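You operate a simulated robot arm through the tools that you are given. There is no shell and no other tool. Be economical: measure what you need, move in short steps, check, and stop when the job is done.

Carry out the task below with a simulated robot arm. There is one attempt and no reset: what you move stays moved.

## Task
Add one scoop of powder and start the quick wash.
Fine: powder in the soap drawer; put the scoop back. Set down upright: yellow scoop.

It is judged by the outcome, as a careful person would: the job done as asked, and still so three seconds after it is handed in. It fails if anything else is knocked over, pushed out of place, dropped, spilled or broken.

## Robot
A 7-joint arm with a two-finger parallel gripper on a trunk, on a base that drives. Base frame: it is fixed to the floor where the robot stands at the start and does not move with it; the origin is under the middle of the robot, x ahead of it, y to its left, z up. Lengths are in m, angles in degrees, forces in N, time in s.
With the tool pointing down near the work surface it reaches from about 0.68 to 0.78 m from the robot's upright axis, wherever it stands. Its first joint turns from -143.0 to 143.0 degrees. Places, roughly: blue soap drawer [0.9, -0.1, 0.8]; green washer button [0.9, 0, 0.8]; white washer dial [0.9, 0.2, 0.9]. Payload 3 kg.
Tool frame: the origin (TCP) lies between the finger pads and is the grasp point; the fingertips stand 0.03 m ahead of it; z points along the fingers, y is the line along which they close. The gripper opens to 0.11 m. The fingers are 0.02 m wide and 0.01 m thick; the gripper's body (0.048 by 0.112 m) begins 0.055 m behind the TCP.
Orientation is told as [roll, pitch, yaw] about the base's x, y, z axes, in that order, counted from this pose: with the fingers straight down and closing along the base's y, the tool's x points along the base's -x, its y along +y and its z along -z.

## Interface
- The arm moves only by the tool jog_arm. Its argument "moves" is a list of rows, each a list of 7 numbers: the turn, a rotation vector about the base's x, y, z in degrees, then the shift along the base's x, y, z in m, then the finger opening in m, from 0 to 0.11. In form: [[wx, wy, wz, tx, ty, tz, hand], ...]. A call has 1 to 20 rows; each row is the pose to reach, as a shift and turn from the pose commanded when the call began. A row lasts 0.2 s, in which the tool goes at most 0.05 m and 8.6 degrees; a call with a longer step from one row to the next is refused whole, and so is a gripper value outside its range. Where a pose cannot be reached the arm comes as near as it can. A force on the tool above 40 N (or 10 N above the force at the start of the call, whichever is more), or a blocked arm, ends the call early, and 0.2 s more pass. Each finger travels about 0.108 m/s and halts on what it meets, pressing with about 35 N; the grip force reading is that of the motor and also rises with nothing between the fingers. The clock runs only during rows and for 0.2 s after the last one: add rows that repeat a pose to give the fingers time. The reply holds the time, the measured pose of the TCP, the force on the tool along the base axes, the opening and the grip force, in the units named above and with some noise, with the torque about the TCP (base axes, N m) and any sound that the robot's microphone picked up.
- Cameras (640 x 400 px; columns grow to the right, rows downward): "scene" is now at [0.1657, 0.0027, 1.5437]; the picture's right is [0.02, -1.00, 0.00], its down [-0.65, -0.01, -0.76] and it looks along [0.76, 0.02, -0.65] (base axes); focal length 285 px, centre (320, 200). "wrist" rides on the gripper at [0.072, 0.017, -0.103] in the tool frame; the picture's right is [-0.23, 0.97, 0.00], its down [-0.76, -0.18, -0.62] and it looks along [-0.61, -0.14, 0.78] (tool axes); focal length 222 px, centre (320, 200). There is no depth. A picture from a camera that has moved, and an enlarged one, comes with that camera's place and axes in the base frame and with its lens.
- capture(camera): a new picture of that camera. It takes no simulated time.
- raise_lower(by): slides the trunk up (or, below 0, down) by that many m; the arm and the scene camera ride with it, the base frame stays. It gives what a move gives, with no picture.
- roll_base(legs): drives the robot by 1 to 6 legs, each [ahead, left, turn to the left] in m, m and degrees, along the robot's own axes; the way and the turn of a leg run together, so that a leg with both is an arc; at most 1.5 m and 180 degrees a leg. The arm and the cameras ride along, it lands a little off, and it stops where it bumps. It gives what a move gives.
- turn_head(pan, tilt): turns the head with the scene camera to pan (to the left, within 86 degrees either way) and tilt (down, from -29 to 69), counted from straight ahead of the robot. It gives what a move gives.
- zoom(camera, box): a new picture of the part [left, top, right, bottom] of that camera's present view, enlarged. It takes no simulated time.
- finish_job(): hands the job in; it is judged then, once.

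Go step by step. Nothing tells you exact positions but the pictures and the camera data: compare them with the known pose of the tool, close in by small moves and look again before you grip or let go. The budget is 120 turns and 78 pictures, counting those below and the enlarged ones. Unless the task says otherwise, let go and move clear before handing in, and close with one line.

The tools are called after "Request:" as a command line: name --pt "numbers of a row" for each row, then --argument value for the rest, lists and objects as JSON in quotes. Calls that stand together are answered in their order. jog_arm: Moves the arm, as the interface text tells. Its arguments: {"type":"object","properties":{"moves":{"type":"array","items":{"type":"array","items":{"type":"number"}}}},"required":["moves"]} The other tools are called the same way: raise_lower (by) slides the trunk up or down; roll_base (legs) drives the base; turn_head (pan, tilt) turns the head that bears the scene camera; capture (camera) takes a picture; zoom (camera, box) takes an enlarged picture of a part of a camera's view; finish_job () hands the job in.

At the start:

```text
t: 0.0
ee_pos: [0.7606, 0.0217, 1.1245]
orientation: [0.0, 0.0, 0.1]
force: [0.4, -0.3, 0.0]
torque: [0.01, 0.0, -0.02]
gripper_width: 0.1101
gripper_force: 0.2
trunk travel left (down, up): [-0.655, 0.235]
robot x, y, heading: [-0.0015, -0.0006, 0.2]
head pan, tilt: [1.3, 40.5]
```

scene: 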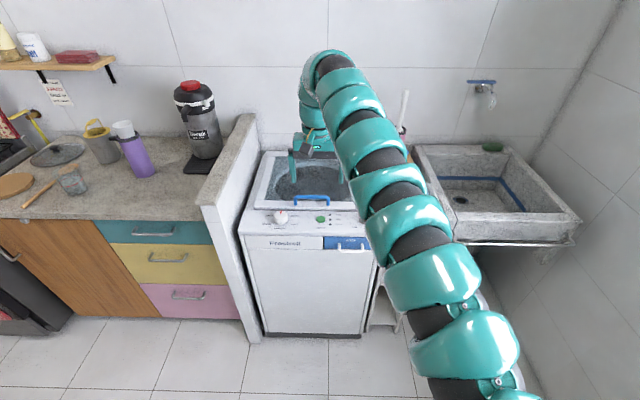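
wrist: 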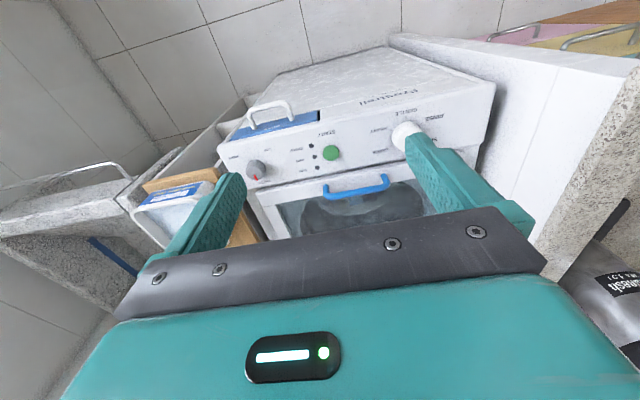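

I see a washer ahead with a drawer, button and dial, a counter to the left and a sink to the right. I'll enlarge parts of the view to find the scoop and powder.

Request:
zoom --camera "scene" --box '[0, 80, 240, 230]'

Request:
zoom --camera "scene" --box '[220, 130, 412, 250]'

Request:
zoom --camera "wrist" --box '[120, 70, 504, 310]'

```text
2.67 times, centred on (120, 155) of scene
camera zoom: at [0.1657, 0.0027, 1.5437], right [0.02, -1.0, 0.0], down [-0.65, -0.01, -0.76], along [0.76, 0.02, -0.65], focal length 759 px, centre (853, 320)
```

zoom: 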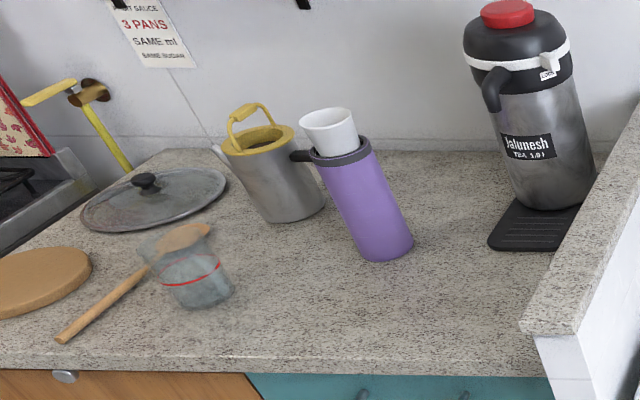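

```text
3.33 times, centred on (316, 190) of scene
camera zoom: at [0.1657, 0.0027, 1.5437], right [0.02, -1.0, 0.0], down [-0.65, -0.01, -0.76], along [0.76, 0.02, -0.65], focal length 949 px, centre (333, 233)
```

zoom: 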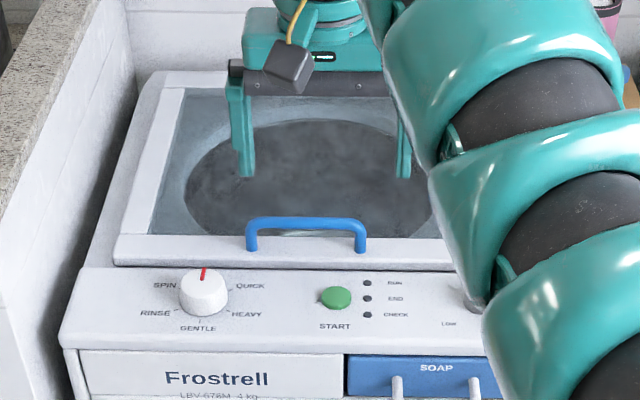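

```text
1.67 times, centred on (312, 190) of wrist
camera zoom: at [0.688, 0.0388, 1.229], right [0.23, 0.97, 0.0], down [0.76, -0.18, 0.62], along [0.61, -0.14, -0.78], focal length 370 px, centre (333, 217)
```

zoom: 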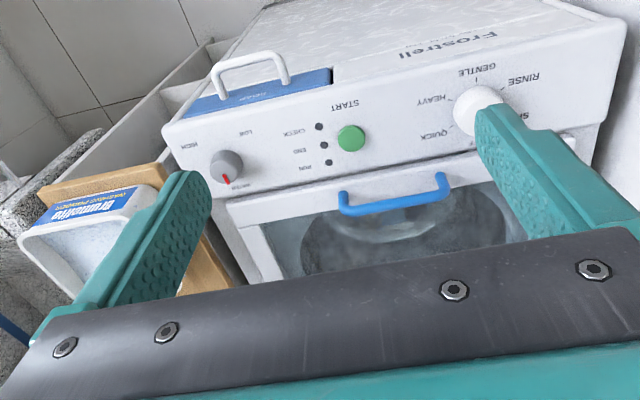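

The powder tub seems to stand to the right of the washer, hidden behind the arm. I'll move the arm left/aside and look.

Request:
jog_arm --pt "0 0 0 0 0.05 0 0.11" --pt "0 0 0 0 0.1 0 0.11" --pt "0 0 0 -0.01 0.15 0 0.11" --pt "0 0 0 -0.03 0.2 0 0.11" --pt "0 0 0 -0.05 0.25 0 0.11" --pt "0 0 0 -0.08 0.3 0 0.11" --pt "0 0 0 -0.11 0.35 0 0.11"

Request:
capture --camera "scene"

```text
refused: row 3 steps farther than a row can; nothing moved
```

```text
72 pictures are left
camera scene: at [0.1657, 0.0027, 1.5437], right [0.02, -1.0, 0.0], down [-0.65, -0.01, -0.76], along [0.76, 0.02, -0.65], focal length 285 px, centre (320, 200)
```

scene: 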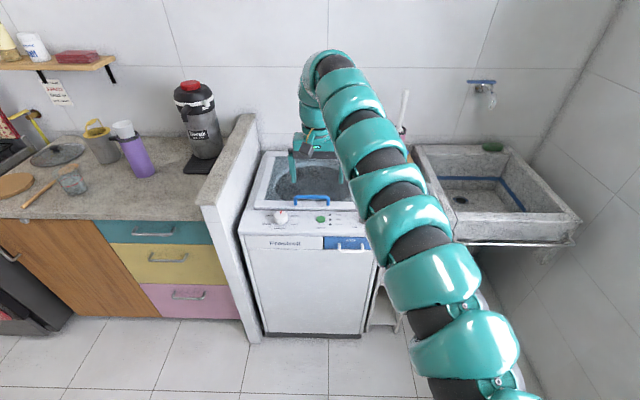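

The row step was too long and nothing moved; I'll use smaller steps.

Request:
jog_arm --pt "0 0 0 0 0.04 0 0.11" --pt "0 0 0 0 0.08 0 0.11" --pt "0 0 0 -0.01 0.12 0 0.11" --pt "0 0 0 -0.02 0.16 0 0.11" --pt "0 0 0 -0.04 0.2 0 0.11" --pt "0 0 0 -0.06 0.24 0 0.11" --pt "0 0 0 -0.08 0.28 0 0.11" --pt "0 0 0 -0.1 0.32 0 0.11" --pt "0 0 0 -0.12 0.36 0 0.11" --pt "0 0 0 -0.15 0.4 0 0.11"

Request:
capture --camera "scene"

```text
t: 2.2
ee_pos: [0.5783, 0.2937, 1.1155]
orientation: [0.0, -0.1, 0.0]
force: [0.9, 0.9, -0.1]
torque: [-0.01, 0.04, 0.02]
gripper_width: 0.11
gripper_force: 0.0
out of reach, approached as far as the arm can: row 1, 2, 3, 4, 5, 6, 7, 8, 9, 10
trunk travel left (down, up): [-0.655, 0.235]
robot x, y, heading: [-0.0044, -0.0007, 0.2]
head pan, tilt: [1.3, 40.5]
```

```text
71 pictures are left
camera scene: at [0.1632, 0.0061, 1.5438], right [0.02, -1.0, 0.0], down [-0.65, -0.02, -0.76], along [0.76, 0.02, -0.65], focal length 285 px, centre (320, 200)
```

scene: 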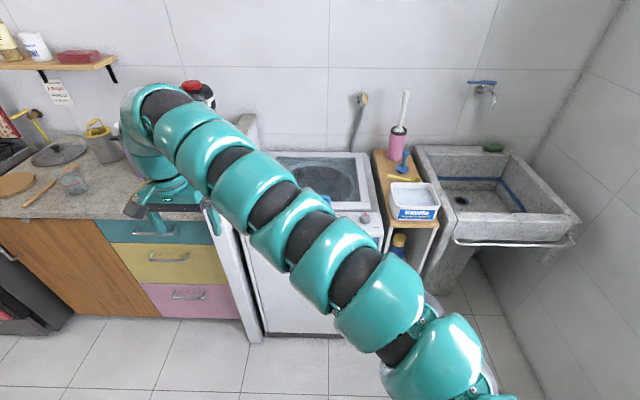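

Request:
zoom --camera "scene" --box '[340, 80, 500, 180]'

Request:
zoom --camera "scene" --box '[340, 150, 500, 250]'

```text
4.00 times, centred on (420, 130) of scene
camera zoom: at [0.1632, 0.0061, 1.5438], right [0.02, -1.0, 0.0], down [-0.65, -0.02, -0.76], along [0.76, 0.02, -0.65], focal length 1138 px, centre (-80, 480)
```

zoom: 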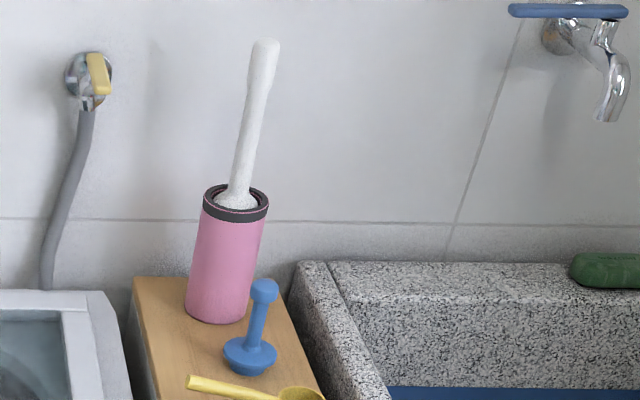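

```text
4.00 times, centred on (420, 200) of scene
camera zoom: at [0.1632, 0.0061, 1.5438], right [0.02, -1.0, 0.0], down [-0.65, -0.02, -0.76], along [0.76, 0.02, -0.65], focal length 1138 px, centre (-80, 200)
```

zoom: 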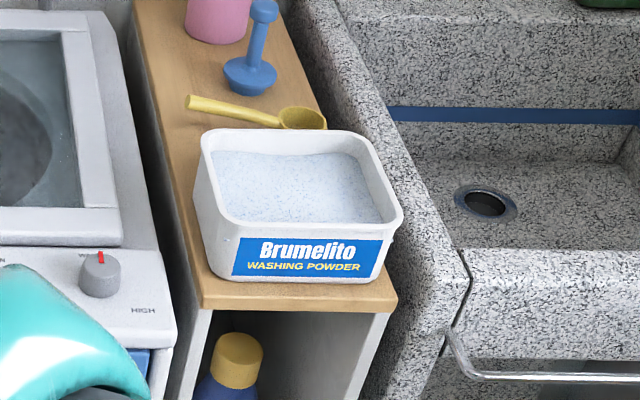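

The yellow scoop lies on the wooden shelf behind the powder tub, handle toward the washer, bowl toward the sink. The washer dial stands at 12 o'clock between SPIN and QUICK. I'll bring the wrist above the drawer with fingers closing along x to see the handle.

Request:
jog_arm --pt "0 0 8 0.01 -0.03 0 0.11" --pt "0 0 16 0.02 -0.06 0 0.11" --pt "0 0 24 0.03 -0.09 0 0.11" --pt "0 0 32 0.04 -0.12 0 0.11" --pt "0 0 40 0.05 -0.15 0 0.11" --pt "0 0 48 0.06 -0.18 0 0.11" --pt "0 0 56 0.07 -0.21 0 0.11" --pt "0 0 64 0.08 -0.24 0 0.11" --pt "0 0 72 0.09 -0.27 0 0.11" --pt "0 0 80 0.1 -0.3 0 0.11" --pt "0 0 85 0.11 -0.33 0 0.11" --pt "0 0 90 0.12 -0.36 0 0.11" --pt "0 0 90 0.13 -0.38 0 0.11"

Request:
capture --camera "wrist"

Request:
capture --camera "scene"

```text
t: 5.0
ee_pos: [0.7078, -0.0875, 1.1171]
orientation: [0.0, 0.1, 90.0]
force: [0.5, 0.5, 0.7]
torque: [-0.01, -0.01, 0.01]
gripper_width: 0.1101
gripper_force: 0.1
out of reach, approached as far as the arm can: row 8, 9, 10, 11
trunk travel left (down, up): [-0.655, 0.235]
robot x, y, heading: [-0.0036, 0.001, 0.0]
head pan, tilt: [1.3, 40.5]
```

```text
68 pictures are left
camera wrist: at [0.6921, -0.1603, 1.221], right [-0.97, 0.23, 0.0], down [0.18, 0.76, 0.62], along [0.14, 0.61, -0.78], focal length 222 px, centre (320, 200)
```

wrist: 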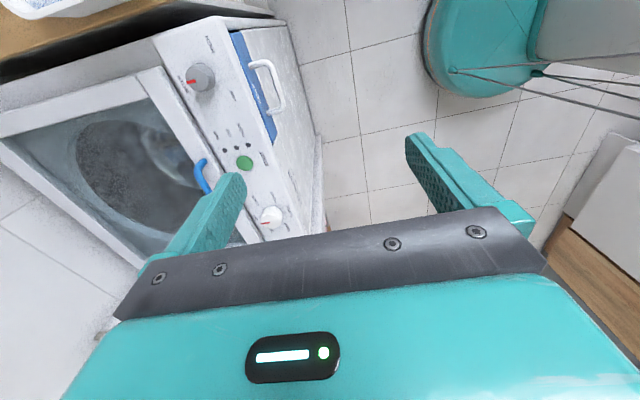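

```text
67 pictures are left
camera scene: at [0.1659, 0.0025, 1.5436], right [0.02, -1.0, 0.0], down [-0.65, -0.01, -0.76], along [0.76, 0.02, -0.65], focal length 285 px, centre (320, 200)
```

scene: 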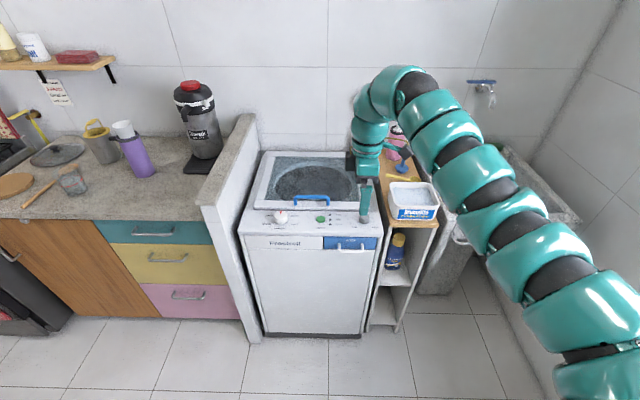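

Now I'll enlarge the handle in both views to triangulate it.

Request:
zoom --camera "wrist" --box '[140, 10, 332, 130]'

Request:
zoom --camera "wrist" --box '[160, 130, 352, 250]'

Request:
zoom --camera "scene" --box '[262, 190, 390, 270]'

Request:
zoom --camera "scene" --box '[360, 150, 488, 230]'

```text
3.33 times, centred on (236, 70) of wrist
camera zoom: at [0.6921, -0.1603, 1.221], right [-0.97, 0.23, 0.0], down [0.18, 0.76, 0.62], along [0.14, 0.61, -0.78], focal length 740 px, centre (600, 633)
```

zoom: 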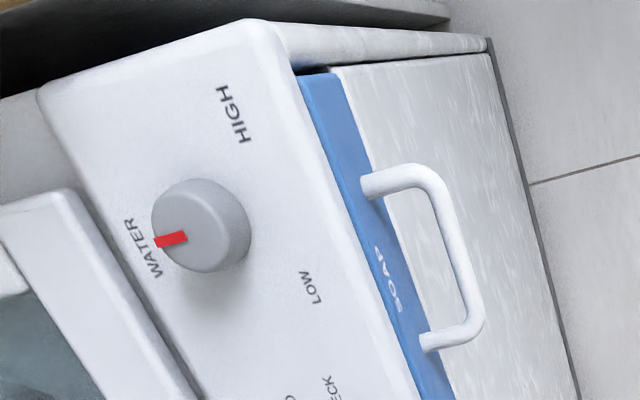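

```text
3.33 times, centred on (256, 190) of wrist
camera zoom: at [0.6921, -0.1603, 1.221], right [-0.97, 0.23, 0.0], down [0.18, 0.76, 0.62], along [0.14, 0.61, -0.78], focal length 740 px, centre (533, 233)
```

zoom: 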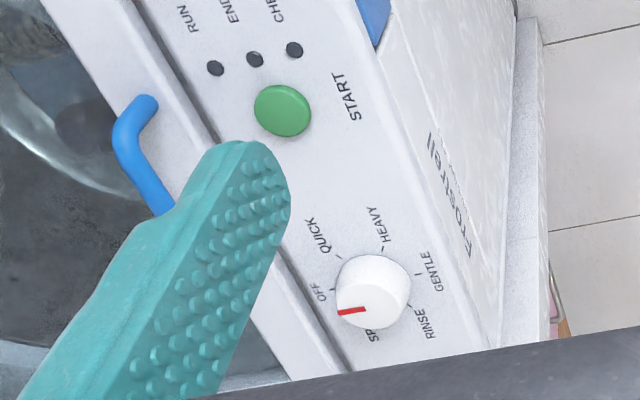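

```text
5.00 times, centred on (326, 230) of scene
camera zoom: at [0.1659, 0.0025, 1.5436], right [0.02, -1.0, 0.0], down [-0.65, -0.01, -0.76], along [0.76, 0.02, -0.65], focal length 1423 px, centre (290, 50)
```

zoom: 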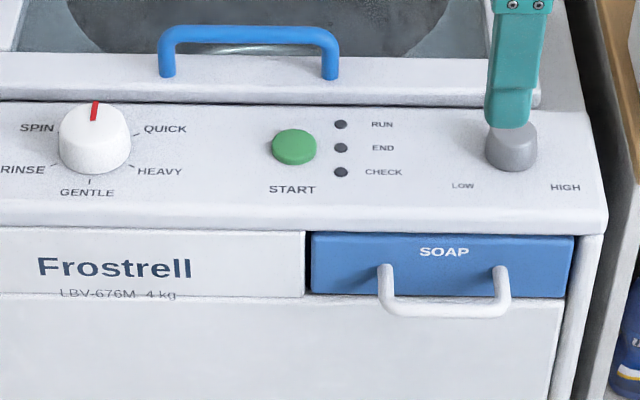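

```text
5.00 times, centred on (424, 190) of scene
camera zoom: at [0.1659, 0.0025, 1.5436], right [0.02, -1.0, 0.0], down [-0.65, -0.01, -0.76], along [0.76, 0.02, -0.65], focal length 1423 px, centre (-200, 250)
```

zoom: 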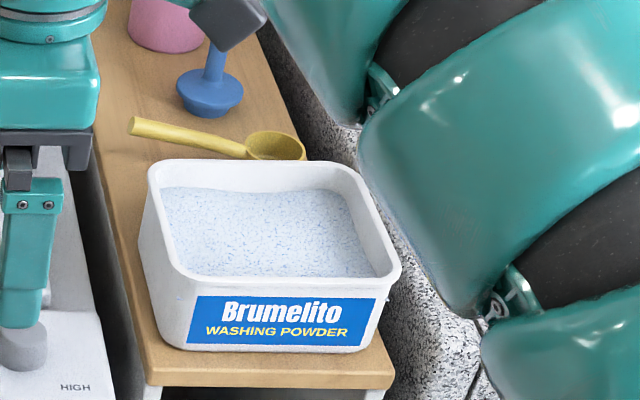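

The drawer bar is at about (0.783, -0.089, 0.788), START at about (0.881, 0.017, 0.841). I'll lower above the bar and look again.

Request:
jog_arm --pt "0 0 0 0.01 0 -0.03 0.09" --pt "0 0 0 0.02 0 -0.06 0.07" --pt "0 0 0 0.03 0 -0.09 0.05" --pt "0 0 0 0.04 0 -0.12 0.05" --pt "0 0 0 0.05 0 -0.15 0.05" --pt "0 0 0 0.06 0 -0.18 0.05" --pt "0 0 0 0.067 0 -0.21 0.05" --pt "0 0 0 0.067 0 -0.21 0.05"

Request:
capture --camera "wrist"

Request:
zoom --camera "scene" --box '[290, 190, 418, 270]'

```text
t: 6.8
ee_pos: [0.7754, -0.088, 0.9064]
orientation: [-0.1, 0.0, 89.9]
force: [0.2, -0.1, 0.3]
torque: [-0.01, 0.04, -0.01]
gripper_width: 0.0502
gripper_force: 0.1
trunk travel left (down, up): [-0.655, 0.235]
robot x, y, heading: [0.0012, 0.0013, -0.1]
head pan, tilt: [1.3, 40.5]
```

```text
62 pictures are left
camera wrist: at [0.7589, -0.1606, 1.0107], right [-0.97, 0.23, 0.0], down [0.18, 0.76, 0.62], along [0.14, 0.61, -0.78], focal length 222 px, centre (320, 200)
```

wrist: 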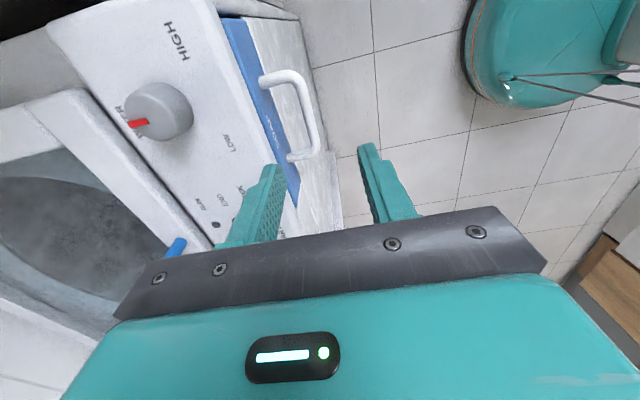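

```text
5.00 times, centred on (354, 230) of scene
camera zoom: at [0.1654, 0.0027, 1.5437], right [0.02, -1.0, 0.0], down [-0.65, -0.01, -0.76], along [0.76, 0.02, -0.65], focal length 1423 px, centre (150, 50)
```

zoom: 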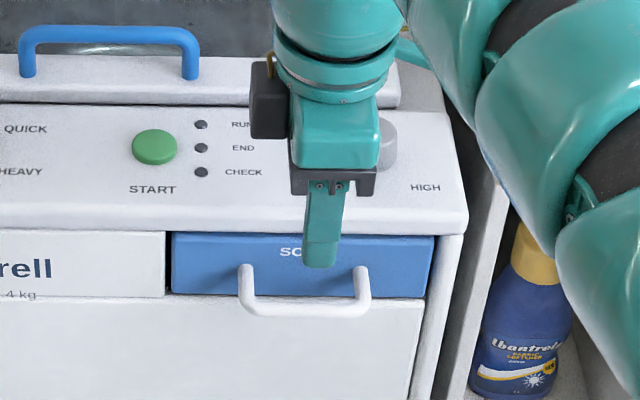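

The fingers straddle the bar well (bar x ≈ 0.783, z ≈ 0.787). I'll narrow the opening, go down, and grip.

Request:
jog_arm --pt "0 0 0 0.005 0 -0.03 0.036" --pt "0 0 0 0.006 0 -0.06 0.036" --pt "0 0 0 0.006 0 -0.08 0.036" --pt "0 0 0 0.006 0 -0.095 0.036" --pt "0 0 0 0.006 0 -0.108 0.036" --pt "0 0 0 0.006 0 -0.108 0.036"

Request:
zoom --camera "wrist" --box '[160, 30, 416, 190]'

Request:
zoom --camera "scene" --box '[290, 190, 418, 270]'

```text
t: 8.2
ee_pos: [0.7782, -0.0883, 0.7984]
orientation: [0.2, 0.0, 89.8]
force: [-0.5, -0.4, 0.2]
torque: [-0.01, 0.0, 0.01]
gripper_width: 0.0359
gripper_force: 0.0
out of reach, approached as far as the arm can: row 5, 6
trunk travel left (down, up): [-0.655, 0.235]
robot x, y, heading: [0.0065, -0.0002, 0.2]
head pan, tilt: [1.3, 40.5]
```

```text
2.50 times, centred on (288, 110) of wrist
camera zoom: at [0.7617, -0.1614, 0.9034], right [-0.97, 0.23, 0.0], down [0.18, 0.76, 0.62], along [0.14, 0.61, -0.78], focal length 555 px, centre (400, 425)
```

zoom: 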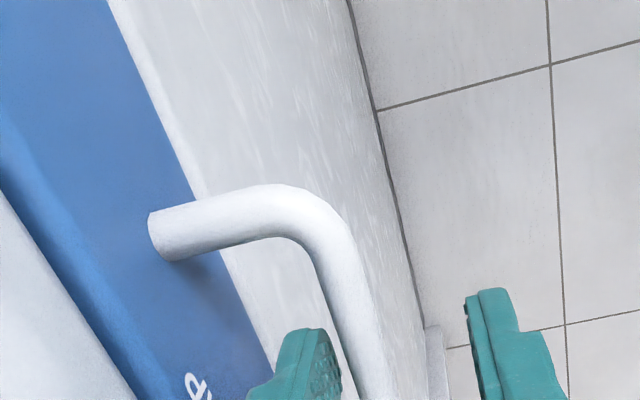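

```text
5.00 times, centred on (354, 230) of scene
camera zoom: at [0.1655, 0.0027, 1.5437], right [0.02, -1.0, 0.0], down [-0.65, -0.01, -0.76], along [0.76, 0.02, -0.65], focal length 1423 px, centre (150, 50)
```

zoom: 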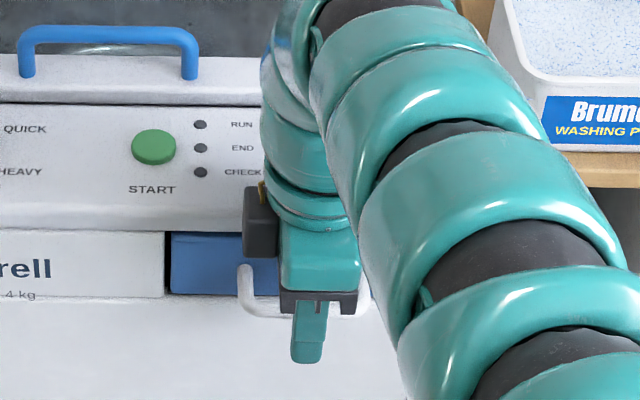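

The bar sits between the fingers. I'll close and then draw the drawer out toward -x.

Request:
jog_arm --pt "0 0 0 0 0 0 0.02" --pt "0 0 0 0 0 0 0.0" --pt "0 0 0 0 0 0 0.0" --pt "0 0 0 -0.015 0 0 0.0" --pt "0 0 0 -0.03 0 0 0.0" --pt "0 0 0 -0.045 0 0 0.0" --pt "0 0 0 -0.06 0 0 0.0" --pt "0 0 0 -0.075 0 0 0.0" --pt "0 0 0 -0.09 0 0 0.0" --pt "0 0 0 -0.09 0 0 0.0"

Request:
capture --camera "wrist"

Request:
capture --camera "scene"

```text
t: 10.4
ee_pos: [0.6885, -0.0871, 0.7981]
orientation: [0.1, 0.0, 90.0]
force: [-1.0, 1.1, -4.0]
torque: [-0.1, -0.01, 0.94]
gripper_width: 0.0109
gripper_force: 44.6
trunk travel left (down, up): [-0.655, 0.235]
robot x, y, heading: [-0.0013, -0.0029, -0.0]
head pan, tilt: [1.3, 40.5]
```

```text
58 pictures are left
camera wrist: at [0.6722, -0.1606, 0.9032], right [-0.97, 0.23, 0.0], down [0.18, 0.76, 0.62], along [0.14, 0.61, -0.78], focal length 222 px, centre (320, 200)
```

wrist: 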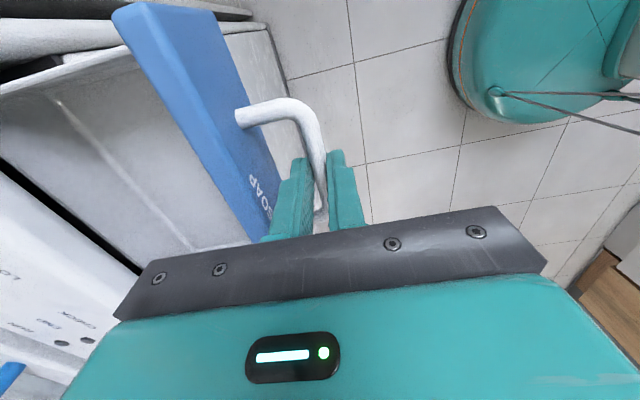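

```text
57 pictures are left
camera scene: at [0.1659, 0.0028, 1.5436], right [0.02, -1.0, 0.0], down [-0.65, -0.01, -0.76], along [0.76, 0.02, -0.65], focal length 285 px, centre (320, 200)
```

scene: 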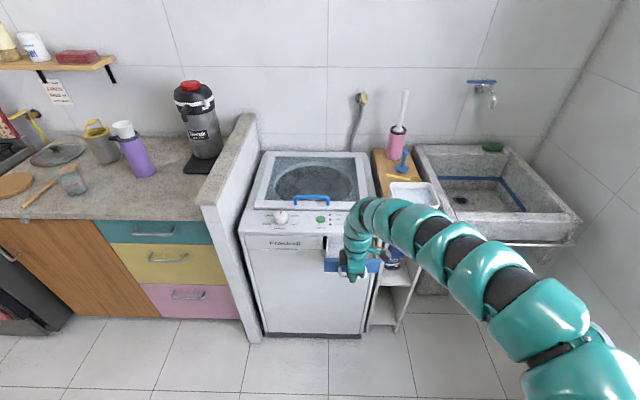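

The drawer is open about 9 cm. I'll release, lift straight up, then look into it.

Request:
jog_arm --pt "0 0 0 0 0 0 0.02" --pt "0 0 0 0 0 0 0.036" --pt "0 0 0 0 0 0 0.036" --pt "0 0 0 0 0 0.02 0.036" --pt "0 0 0 0 0 0.05 0.036" --pt "0 0 0 0 0 0.09 0.036" --pt "0 0 0 0 0 0.13 0.036" --pt "0 0 0 0 0 0.17 0.05" --pt "0 0 0 0 0 0.21 0.07" --pt "0 0 0 0 0 0.25 0.07" --pt "0 0 0 0 0 0.29 0.07" --pt "0 0 0 0 0 0.3 0.07"

Request:
capture --camera "scene"

Request:
capture --camera "wrist"

```text
t: 13.0
ee_pos: [0.6897, -0.0891, 1.0989]
orientation: [0.2, 0.0, 89.9]
force: [0.5, 0.2, 0.6]
torque: [0.0, 0.0, 0.02]
gripper_width: 0.0701
gripper_force: 0.0
out of reach, approached as far as the arm can: row 6, 7, 8, 9, 10
trunk travel left (down, up): [-0.655, 0.235]
robot x, y, heading: [0.0009, 0.0015, 0.3]
head pan, tilt: [1.3, 40.5]
```

```text
56 pictures are left
camera scene: at [0.1668, 0.0027, 1.5435], right [0.02, -1.0, 0.0], down [-0.65, -0.01, -0.76], along [0.76, 0.02, -0.65], focal length 285 px, centre (320, 200)
```

scene: 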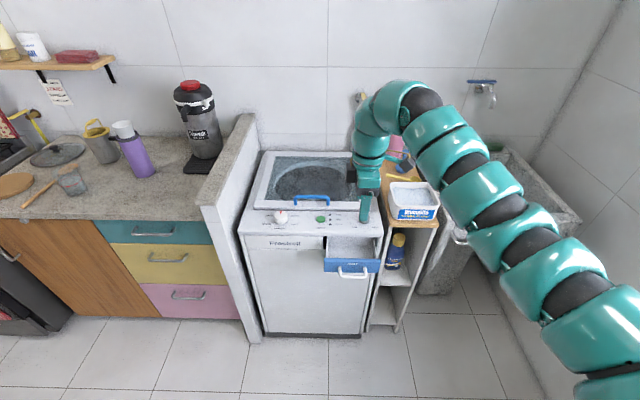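

```text
55 pictures are left
camera wrist: at [0.6724, -0.1616, 1.2029], right [-0.97, 0.23, 0.0], down [0.18, 0.76, 0.62], along [0.14, 0.61, -0.78], focal length 222 px, centre (320, 200)
```

wrist: 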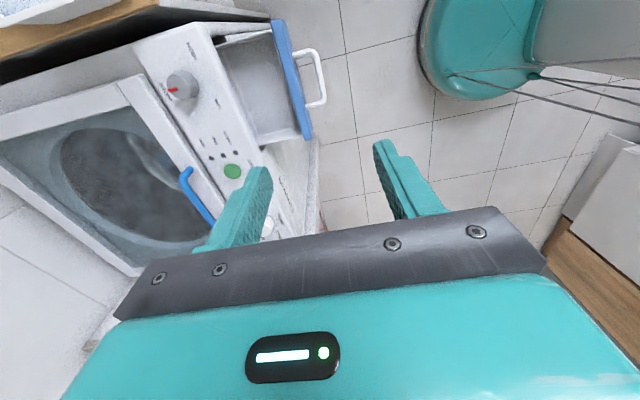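

The drawer is open. Now I'll drive right and forward toward the powder tub and scoop, arm held high, then look.

Request:
roll_base --legs '[[0, -0.22, 0], [0.3, 0, 0]]'

Request:
capture --camera "wrist"

Request:
capture --camera "scene"

```text
t: 16.4
ee_pos: [0.9893, -0.3087, 1.0992]
orientation: [0.1, 0.1, 90.1]
force: [0.3, 0.5, -0.1]
torque: [0.0, 0.0, 0.01]
gripper_width: 0.0696
gripper_force: 0.1
trunk travel left (down, up): [-0.655, 0.235]
robot x, y, heading: [0.3016, -0.2205, 0.1]
head pan, tilt: [1.3, 40.5]
```

```text
54 pictures are left
camera wrist: at [0.9738, -0.3813, 1.2029], right [-0.97, 0.22, 0.0], down [0.18, 0.76, 0.62], along [0.14, 0.61, -0.78], focal length 222 px, centre (320, 200)
```

wrist: 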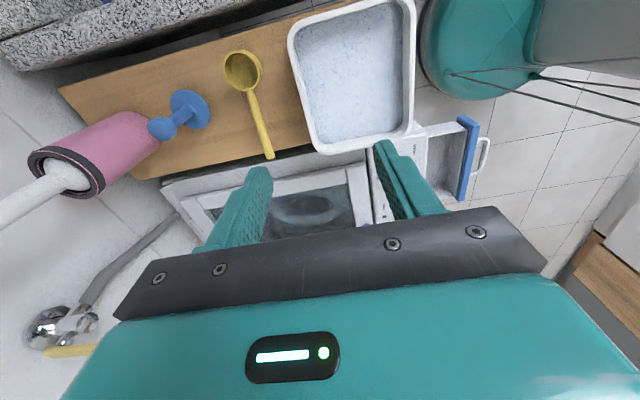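

```text
53 pictures are left
camera scene: at [0.4676, -0.2186, 1.5435], right [0.03, -1.0, 0.0], down [-0.65, -0.02, -0.76], along [0.76, 0.02, -0.65], focal length 285 px, centre (320, 200)
```

scene: 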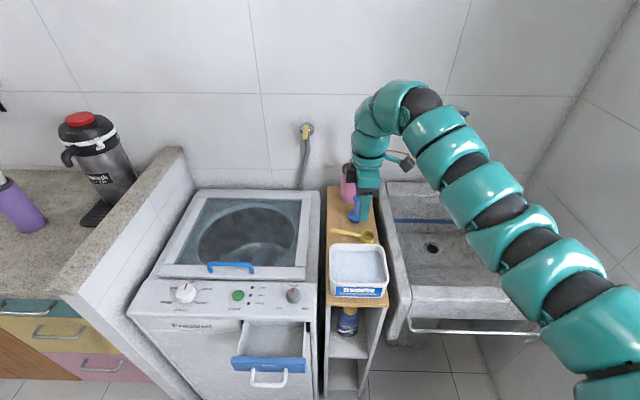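

Request:
zoom --camera "wrist" --box '[180, 20, 308, 180]'

Request:
zoom --camera "wrist" --box '[250, 0, 442, 180]'

Request:
zoom --camera "scene" --box '[310, 200, 410, 310]'

```text
2.50 times, centred on (244, 100) of wrist
camera zoom: at [0.9738, -0.3813, 1.2029], right [-0.97, 0.22, 0.0], down [0.18, 0.76, 0.62], along [0.14, 0.61, -0.78], focal length 555 px, centre (510, 450)
```

zoom: 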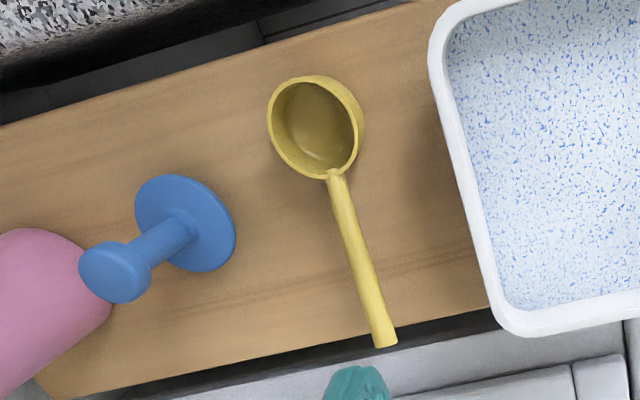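

```text
2.22 times, centred on (346, 90) of wrist
camera zoom: at [0.9738, -0.3813, 1.2029], right [-0.97, 0.22, 0.0], down [0.18, 0.76, 0.62], along [0.14, 0.61, -0.78], focal length 494 px, centre (262, 444)
```

zoom: 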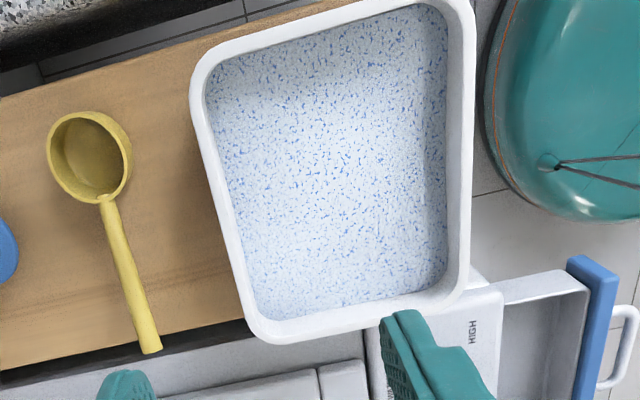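

```text
3.64 times, centred on (360, 255) of scene
camera zoom: at [0.4676, -0.2186, 1.5435], right [0.03, -1.0, 0.0], down [-0.65, -0.02, -0.76], along [0.76, 0.02, -0.65], focal length 1035 px, centre (174, 0)
```

zoom: 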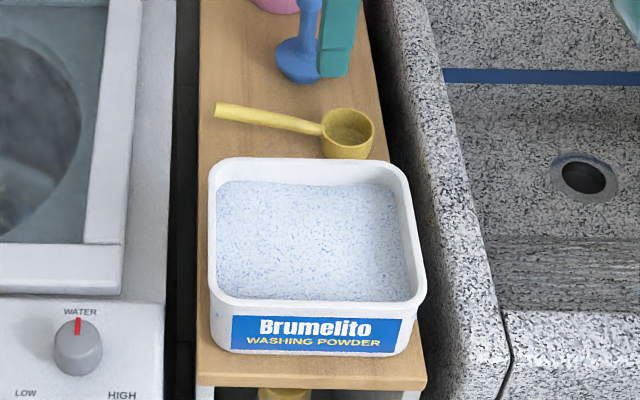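

Triangulated: scoop cup rim centre ≈ (1.082, -0.356, 0.877), handle tip ≈ (1.084, -0.243, 0.894); tub spans x 0.885–1.004, y -0.237…-0.384, rim z ≈ 0.914. I'd like the wrist camera on the +y side for scooping, so I try turning the tool by 180° up high.

Request:
jog_arm --pt "0 0 -8.5 0 0 0 0.07" --pt "0 0 -17 0 0 0 0.06" --pt "0 0 -25.5 0 0 0 0.05" --pt "0 0 -34 0 0 0 0.05" --pt "0 0 -42.5 0 0 0 0.05" --pt "0 0 -51 0 0 0 0.05" --pt "0 0 -59.5 0 0 0 0.05" --pt "0 0 -68 0 0 0 0.05" --pt "0 0 -76.5 0 0 0 0.05" --pt "0 0 -85 0 0 0 0.05" --pt "0 0 -93.5 0 0 0 0.05" --pt "0 0 -102 0 0 0 0.05" --pt "0 0 -110.5 0 0 0 0.05" --pt "0 0 -119 0 0 0 0.05" --pt "0 0 -127.5 0 0 0 0.05" --pt "0 0 -136 0 0 0 0.05" --pt "0 0 -144 0 0 0 0.05" --pt "0 0 -152 0 0 0 0.05" --pt "0 0 -160 0 0 0 0.05" --pt "0 0 -168 0 0 0 0.05"

```text
t: 20.6
ee_pos: [0.9891, -0.3071, 1.0995]
orientation: [0.0, 0.1, -78.0]
force: [-0.4, 0.9, -0.8]
torque: [-0.02, 0.0, 0.03]
gripper_width: 0.05
gripper_force: 0.0
trunk travel left (down, up): [-0.655, 0.235]
robot x, y, heading: [0.2982, -0.2209, 0.3]
head pan, tilt: [1.3, 40.5]
```

The turn works. I'll drive forward a bit and go above the handle grip point (1.083, -0.260).

Request:
roll_base --legs '[[0.045, 0, 0]]'

Request:
jog_arm --pt "0 0 -6 0.01 0.01 -0.02 0.05" --pt "0 0 -12 0.02 0.02 -0.04 0.05" --pt "0 0 -12 0.03 0.03 -0.06 0.05" --pt "0 0 -12 0.04 0.04 -0.08 0.05" --pt "0 0 -12 0.048 0.046 -0.1 0.05" --pt "0 0 -12 0.048 0.046 -0.12 0.05" --pt "0 0 -12 0.048 0.046 -0.12 0.05"

Request:
capture --camera "wrist"

Request:
zoom --camera "scene" --box '[310, 190, 438, 270]'

```text
t: 21.4
ee_pos: [1.036, -0.3075, 1.0989]
orientation: [-0.1, -0.1, -77.9]
force: [0.5, -0.5, -0.3]
torque: [0.0, 0.02, 0.02]
gripper_width: 0.0501
gripper_force: 0.0
trunk travel left (down, up): [-0.655, 0.235]
robot x, y, heading: [0.3479, -0.2235, 0.2]
head pan, tilt: [1.3, 40.5]
```

```text
t: 23.1
ee_pos: [1.0817, -0.2628, 0.9785]
orientation: [0.0, -0.1, -89.8]
force: [-0.8, -1.0, -0.1]
torque: [0.0, 0.0, 0.02]
gripper_width: 0.0501
gripper_force: 0.1
trunk travel left (down, up): [-0.655, 0.235]
robot x, y, heading: [0.3465, -0.2181, 0.2]
head pan, tilt: [1.3, 40.5]
```

```text
49 pictures are left
camera wrist: at [1.0995, -0.19, 1.0825], right [0.97, -0.22, 0.0], down [-0.18, -0.76, 0.62], along [-0.14, -0.61, -0.78], focal length 222 px, centre (320, 200)
```

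wrist: 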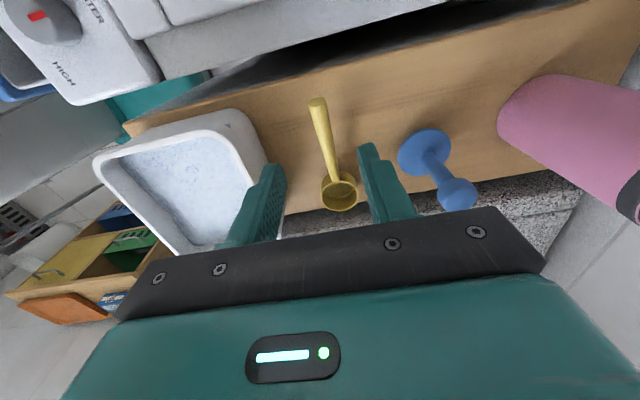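

```text
5.00 times, centred on (374, 230) of scene
camera zoom: at [0.5117, -0.2183, 1.5437], right [0.03, -1.0, 0.0], down [-0.65, -0.02, -0.76], along [0.76, 0.02, -0.65], focal length 1423 px, centre (50, 50)
```

zoom: 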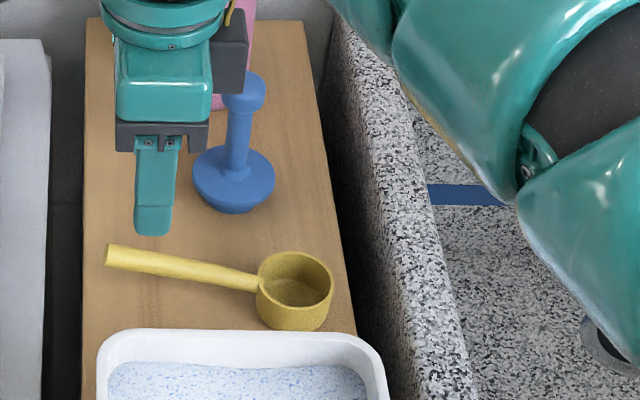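

Refined: handle tip (1.086, -0.240, 0.889), rim (1.088, -0.353, 0.868). I'll descend on the handle near its end and check before closing.

Request:
jog_arm --pt "0 0 0 0.005 0.005 -0.03 0.05" --pt "0 0 0 0.005 0.005 -0.06 0.045" --pt "0 0 0 0.005 0.005 -0.075 0.04" --pt "0 0 0 0.005 0.005 -0.087 0.04" --pt "0 0 0 0.005 0.005 -0.087 0.04"

Request:
zoom --camera "wrist" --box '[190, 60, 446, 220]'

Request:
zoom --camera "scene" --box '[310, 190, 438, 270]'

```text
t: 24.2
ee_pos: [1.0872, -0.2567, 0.8922]
orientation: [0.0, 0.0, -89.9]
force: [0.1, -0.5, 0.3]
torque: [-0.01, -0.01, -0.01]
gripper_width: 0.0397
gripper_force: 0.0
trunk travel left (down, up): [-0.655, 0.235]
robot x, y, heading: [0.3472, -0.2208, 0.2]
head pan, tilt: [1.3, 40.5]
```

```text
2.50 times, centred on (318, 140) of wrist
camera zoom: at [1.1042, -0.1846, 0.9965], right [0.97, -0.22, 0.0], down [-0.18, -0.76, 0.62], along [-0.14, -0.61, -0.78], focal length 555 px, centre (325, 350)
```

zoom: 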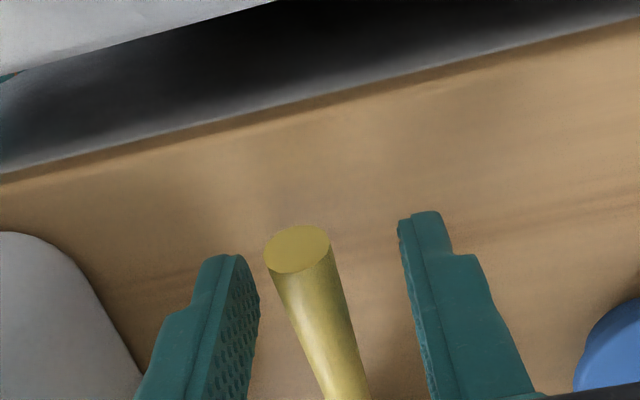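

```text
5.00 times, centred on (374, 230) of scene
camera zoom: at [0.5117, -0.2184, 1.5437], right [0.03, -1.0, 0.0], down [-0.65, -0.02, -0.76], along [0.76, 0.02, -0.65], focal length 1423 px, centre (50, 50)
```

zoom: 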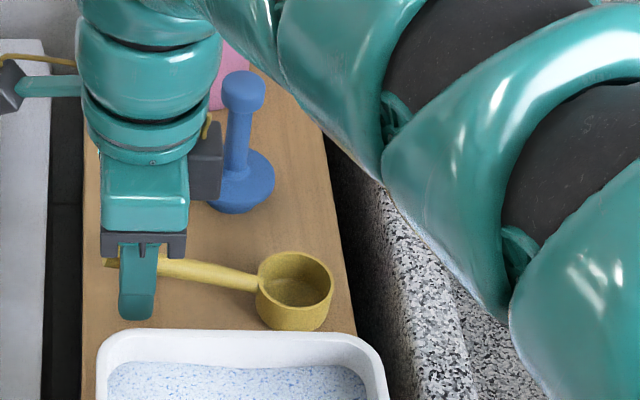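

The handle is between the fingers. I'll close and lift straight up a little.

Request:
jog_arm --pt "0 0 0 -0.004 0 0 0.03" --pt "0 0 0 -0.004 0 0 0.015" --pt "0 0 0 -0.004 0 0 0.0" --pt "0 0 0 -0.004 0 0 0.0" --pt "0 0 0 -0.004 0 0.02 0.0" --pt "0 0 0 -0.004 0 0.05 0.0" --pt "0 0 0 -0.004 0 0.08 0.0" --pt "0 0 0 -0.004 0 0.1 0.0" --pt "0 0 0 -0.004 0 0.1 0.0"

Request:
capture --camera "wrist"

Request:
zoom --camera "scene" --box '[300, 150, 460, 290]'

```text
t: 26.2
ee_pos: [1.0843, -0.2583, 0.9915]
orientation: [0.1, 0.0, -90.0]
force: [-0.4, -0.2, -0.1]
torque: [0.07, -0.02, 0.01]
gripper_width: 0.0127
gripper_force: 34.9
trunk travel left (down, up): [-0.655, 0.235]
robot x, y, heading: [0.3423, -0.2212, 0.1]
head pan, tilt: [1.3, 40.5]
```

```text
45 pictures are left
camera wrist: at [1.1004, -0.1856, 1.0957], right [0.97, -0.23, 0.0], down [-0.18, -0.76, 0.62], along [-0.14, -0.61, -0.78], focal length 222 px, centre (320, 200)
```

wrist: 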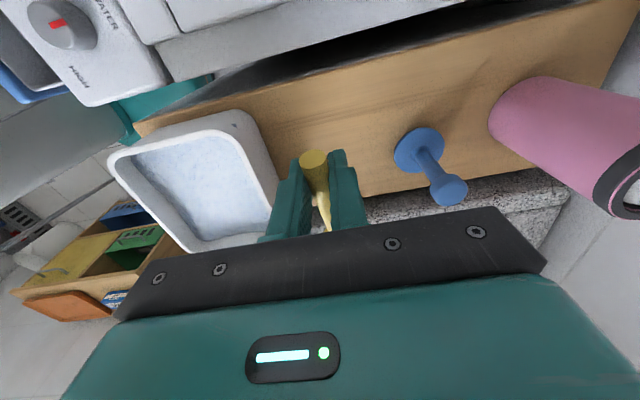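

```text
2.86 times, centred on (380, 220) of scene
camera zoom: at [0.5119, -0.2184, 1.5436], right [0.03, -1.0, 0.0], down [-0.65, -0.02, -0.76], along [0.76, 0.02, -0.65], focal length 813 px, centre (149, 143)
```

zoom: 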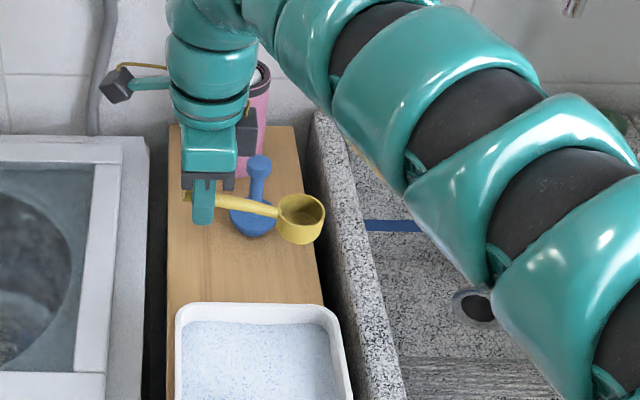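

The scoop is firmly held. I'll raise slightly, back the base up so the cup hangs above the tub, and look.

Request:
jog_arm --pt "0 0 0 0 0 0.02 0.0" --pt "0 0 0 0 0 0.04 0.0" --pt "0 0 0 0 0 0.04 0.0"

Request:
roll_base --legs '[[-0.14, 0, 0]]'

Request:
zoom --camera "scene" --box '[310, 180, 470, 320]'

Request:
capture --camera "wrist"

```text
t: 27.1
ee_pos: [1.0831, -0.2571, 1.0328]
orientation: [-0.2, 0.0, -89.9]
force: [0.4, 0.0, -0.4]
torque: [0.03, 0.02, -0.04]
gripper_width: 0.0131
gripper_force: 34.9
trunk travel left (down, up): [-0.655, 0.235]
robot x, y, heading: [0.3471, -0.2215, 0.2]
head pan, tilt: [1.3, 40.5]
```

```text
t: 28.4
ee_pos: [0.9453, -0.2572, 1.0325]
orientation: [0.0, 0.1, -89.8]
force: [-0.4, 0.8, 0.2]
torque: [0.03, -0.03, -0.01]
gripper_width: 0.0128
gripper_force: 34.8
trunk travel left (down, up): [-0.655, 0.235]
robot x, y, heading: [0.2074, -0.2201, 0.3]
head pan, tilt: [1.3, 40.5]
```

```text
2.86 times, centred on (390, 250) of scene
camera zoom: at [0.3719, -0.2188, 1.5439], right [0.03, -1.0, 0.0], down [-0.65, -0.02, -0.76], along [0.76, 0.02, -0.65], focal length 813 px, centre (120, 57)
```

zoom: 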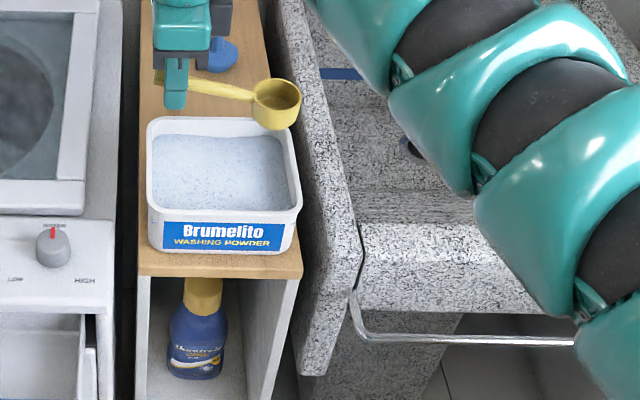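

```text
42 pictures are left
camera wrist: at [0.9609, -0.1848, 1.1372], right [0.97, -0.22, 0.0], down [-0.18, -0.76, 0.62], along [-0.14, -0.61, -0.78], focal length 222 px, centre (320, 200)
```

wrist: 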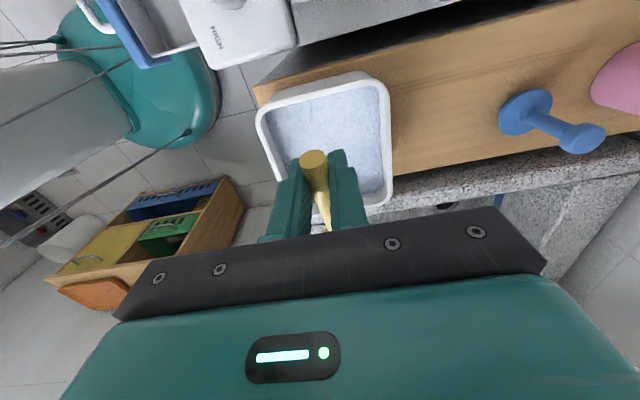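

The cup is next above the tub (x 0.883–1.0, y -0.236…-0.383, rim 0.914, powder ≈ 0.895). I'll tilt the scoop tip-down 45° above the powder.

Request:
jog_arm --pt "8 0 0 0 0.003 0.005 0" --pt "16 0 0 0 0.006 0.01 0" --pt "24 0 0 0 0.009 0.01 0" --pt "32 0 0 0 0.012 0.01 0" --pt "40 0 0 0 0.015 0.01 0" --pt "45 0 0 0 0.0165 0.005 0" --pt "45 0 0 0 0.0165 0.0025 0"

Request:
zoom --camera "scene" --box '[310, 170, 470, 270]'

Request:
capture --camera "wrist"

```text
t: 30.0
ee_pos: [0.9441, -0.2405, 1.0338]
orientation: [0.1, 45.0, -89.8]
force: [0.1, 0.4, -0.1]
torque: [0.02, -0.01, 0.0]
gripper_width: 0.0124
gripper_force: 34.9
trunk travel left (down, up): [-0.655, 0.235]
robot x, y, heading: [0.2042, -0.2251, 0.4]
head pan, tilt: [1.3, 40.5]
```

```text
4.00 times, centred on (390, 220) of scene
camera zoom: at [0.3735, -0.2188, 1.5437], right [0.03, -1.0, 0.0], down [-0.65, -0.02, -0.76], along [0.76, 0.02, -0.65], focal length 1138 px, centre (40, 120)
```

zoom: 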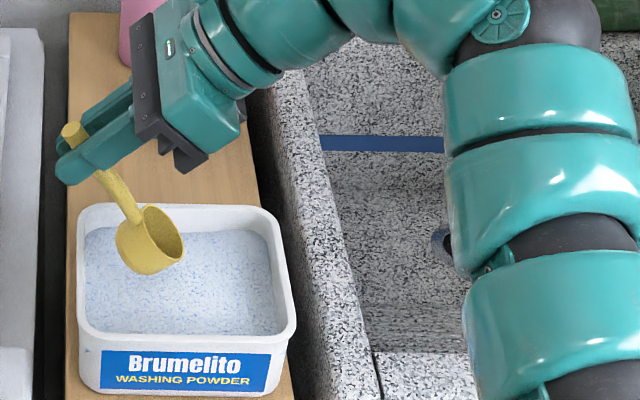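

```text
40 pictures are left
camera wrist: at [0.9621, -0.2627, 1.1595], right [0.97, -0.16, -0.16], down [-0.18, -0.98, -0.1], along [-0.14, 0.12, -0.98], focal length 222 px, centre (320, 200)
```

wrist: 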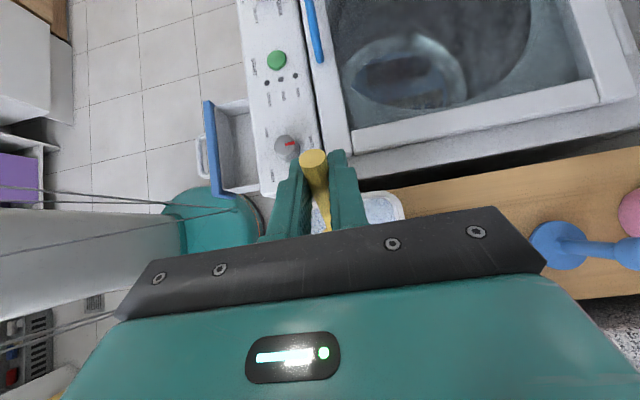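

The cup pose matches my model (rim centre ≈ (0.946, -0.294, 0.945)). Now I'll plunge, sweep toward -y and lift while levelling.

Request:
jog_arm --pt "0 0 0 0 0 -0.02 0" --pt "0 0 0 0 0 -0.04 0" --pt "0 0 0 0 0 -0.05 0" --pt "0 0 0 0 0 -0.059 0" --pt "-3 0 0 0 -0.006 -0.064 0" --pt "-6 0 0 0 -0.012 -0.069 0" --pt "-10 0 0 0 -0.018 -0.074 0" --pt "-13 0 0 0 -0.0245 -0.079 0" --pt "-13 0 0 0 -0.0245 -0.079 0" --pt "-21 0 0 0 -0.017 -0.069 0" --pt "-29 0 0 0 -0.0085 -0.054 0" --pt "-37 0 0 0 -0.0035 -0.034 0" --pt "-45 0 0 0 0.0005 -0.014 0" --pt "-45 0 0 0 0.0005 0.006 0" --pt "-45 0 0 0 0.0005 0.016 0"

Request:
zoom --camera "scene" --box '[310, 170, 470, 270]'

```text
t: 33.2
ee_pos: [0.9449, -0.2407, 1.0517]
orientation: [0.0, -0.2, -90.0]
force: [0.5, 1.0, 0.0]
torque: [0.02, -0.01, 0.0]
gripper_width: 0.013
gripper_force: 34.7
trunk travel left (down, up): [-0.655, 0.235]
robot x, y, heading: [0.2039, -0.2214, 0.2]
head pan, tilt: [1.3, 40.5]
```

```text
4.00 times, centred on (390, 220) of scene
camera zoom: at [0.3735, -0.2185, 1.5437], right [0.03, -1.0, 0.0], down [-0.65, -0.02, -0.76], along [0.76, 0.02, -0.65], focal length 1138 px, centre (40, 120)
```

zoom: 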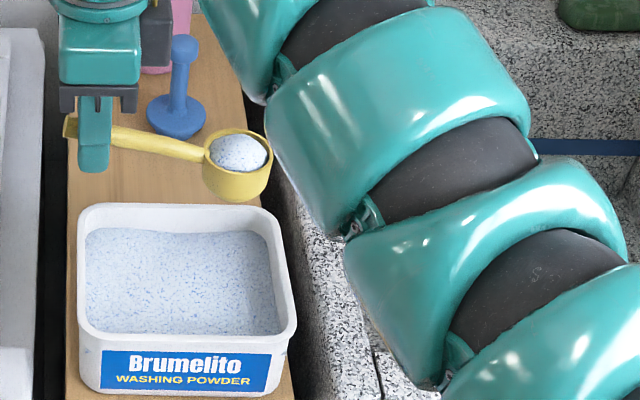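

The scoop is full. I'll carry it level by driving back and left to the open drawer.

Request:
roll_base --legs '[[-0.19, 0, 0], [0, 0.24, 0]]'

Request:
capture --camera "scene"

Request:
capture --camera "wrist"

```text
t: 36.1
ee_pos: [0.7532, 0.0011, 1.051]
orientation: [0.0, 0.0, -89.9]
force: [-0.4, 0.3, -0.3]
torque: [0.04, 0.02, 0.0]
gripper_width: 0.0128
gripper_force: 35.1
trunk travel left (down, up): [-0.655, 0.235]
robot x, y, heading: [0.0194, 0.0185, 0.2]
head pan, tilt: [1.3, 40.5]
```

```text
38 pictures are left
camera scene: at [0.1815, 0.0236, 1.5437], right [0.02, -1.0, 0.0], down [-0.65, -0.02, -0.76], along [0.76, 0.02, -0.65], focal length 285 px, centre (320, 200)
```

scene: 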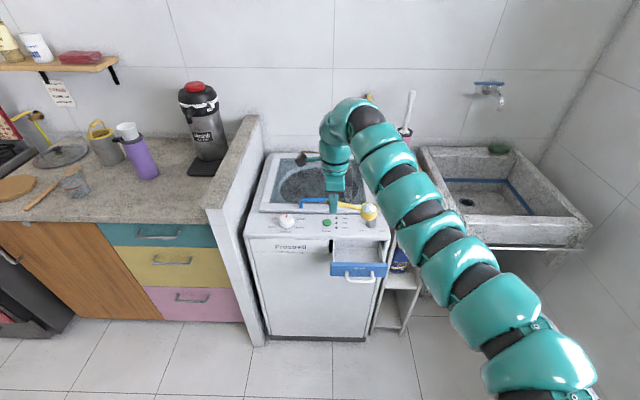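

```text
37 pictures are left
camera wrist: at [0.7702, 0.0731, 1.155], right [0.97, -0.23, 0.0], down [-0.18, -0.76, 0.62], along [-0.14, -0.61, -0.78], focal length 222 px, centre (320, 200)
```

wrist: 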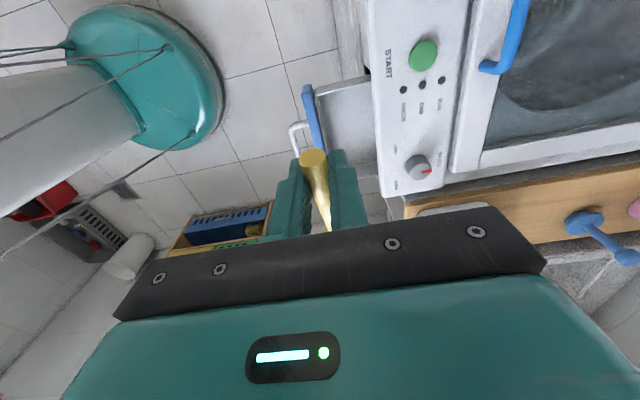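

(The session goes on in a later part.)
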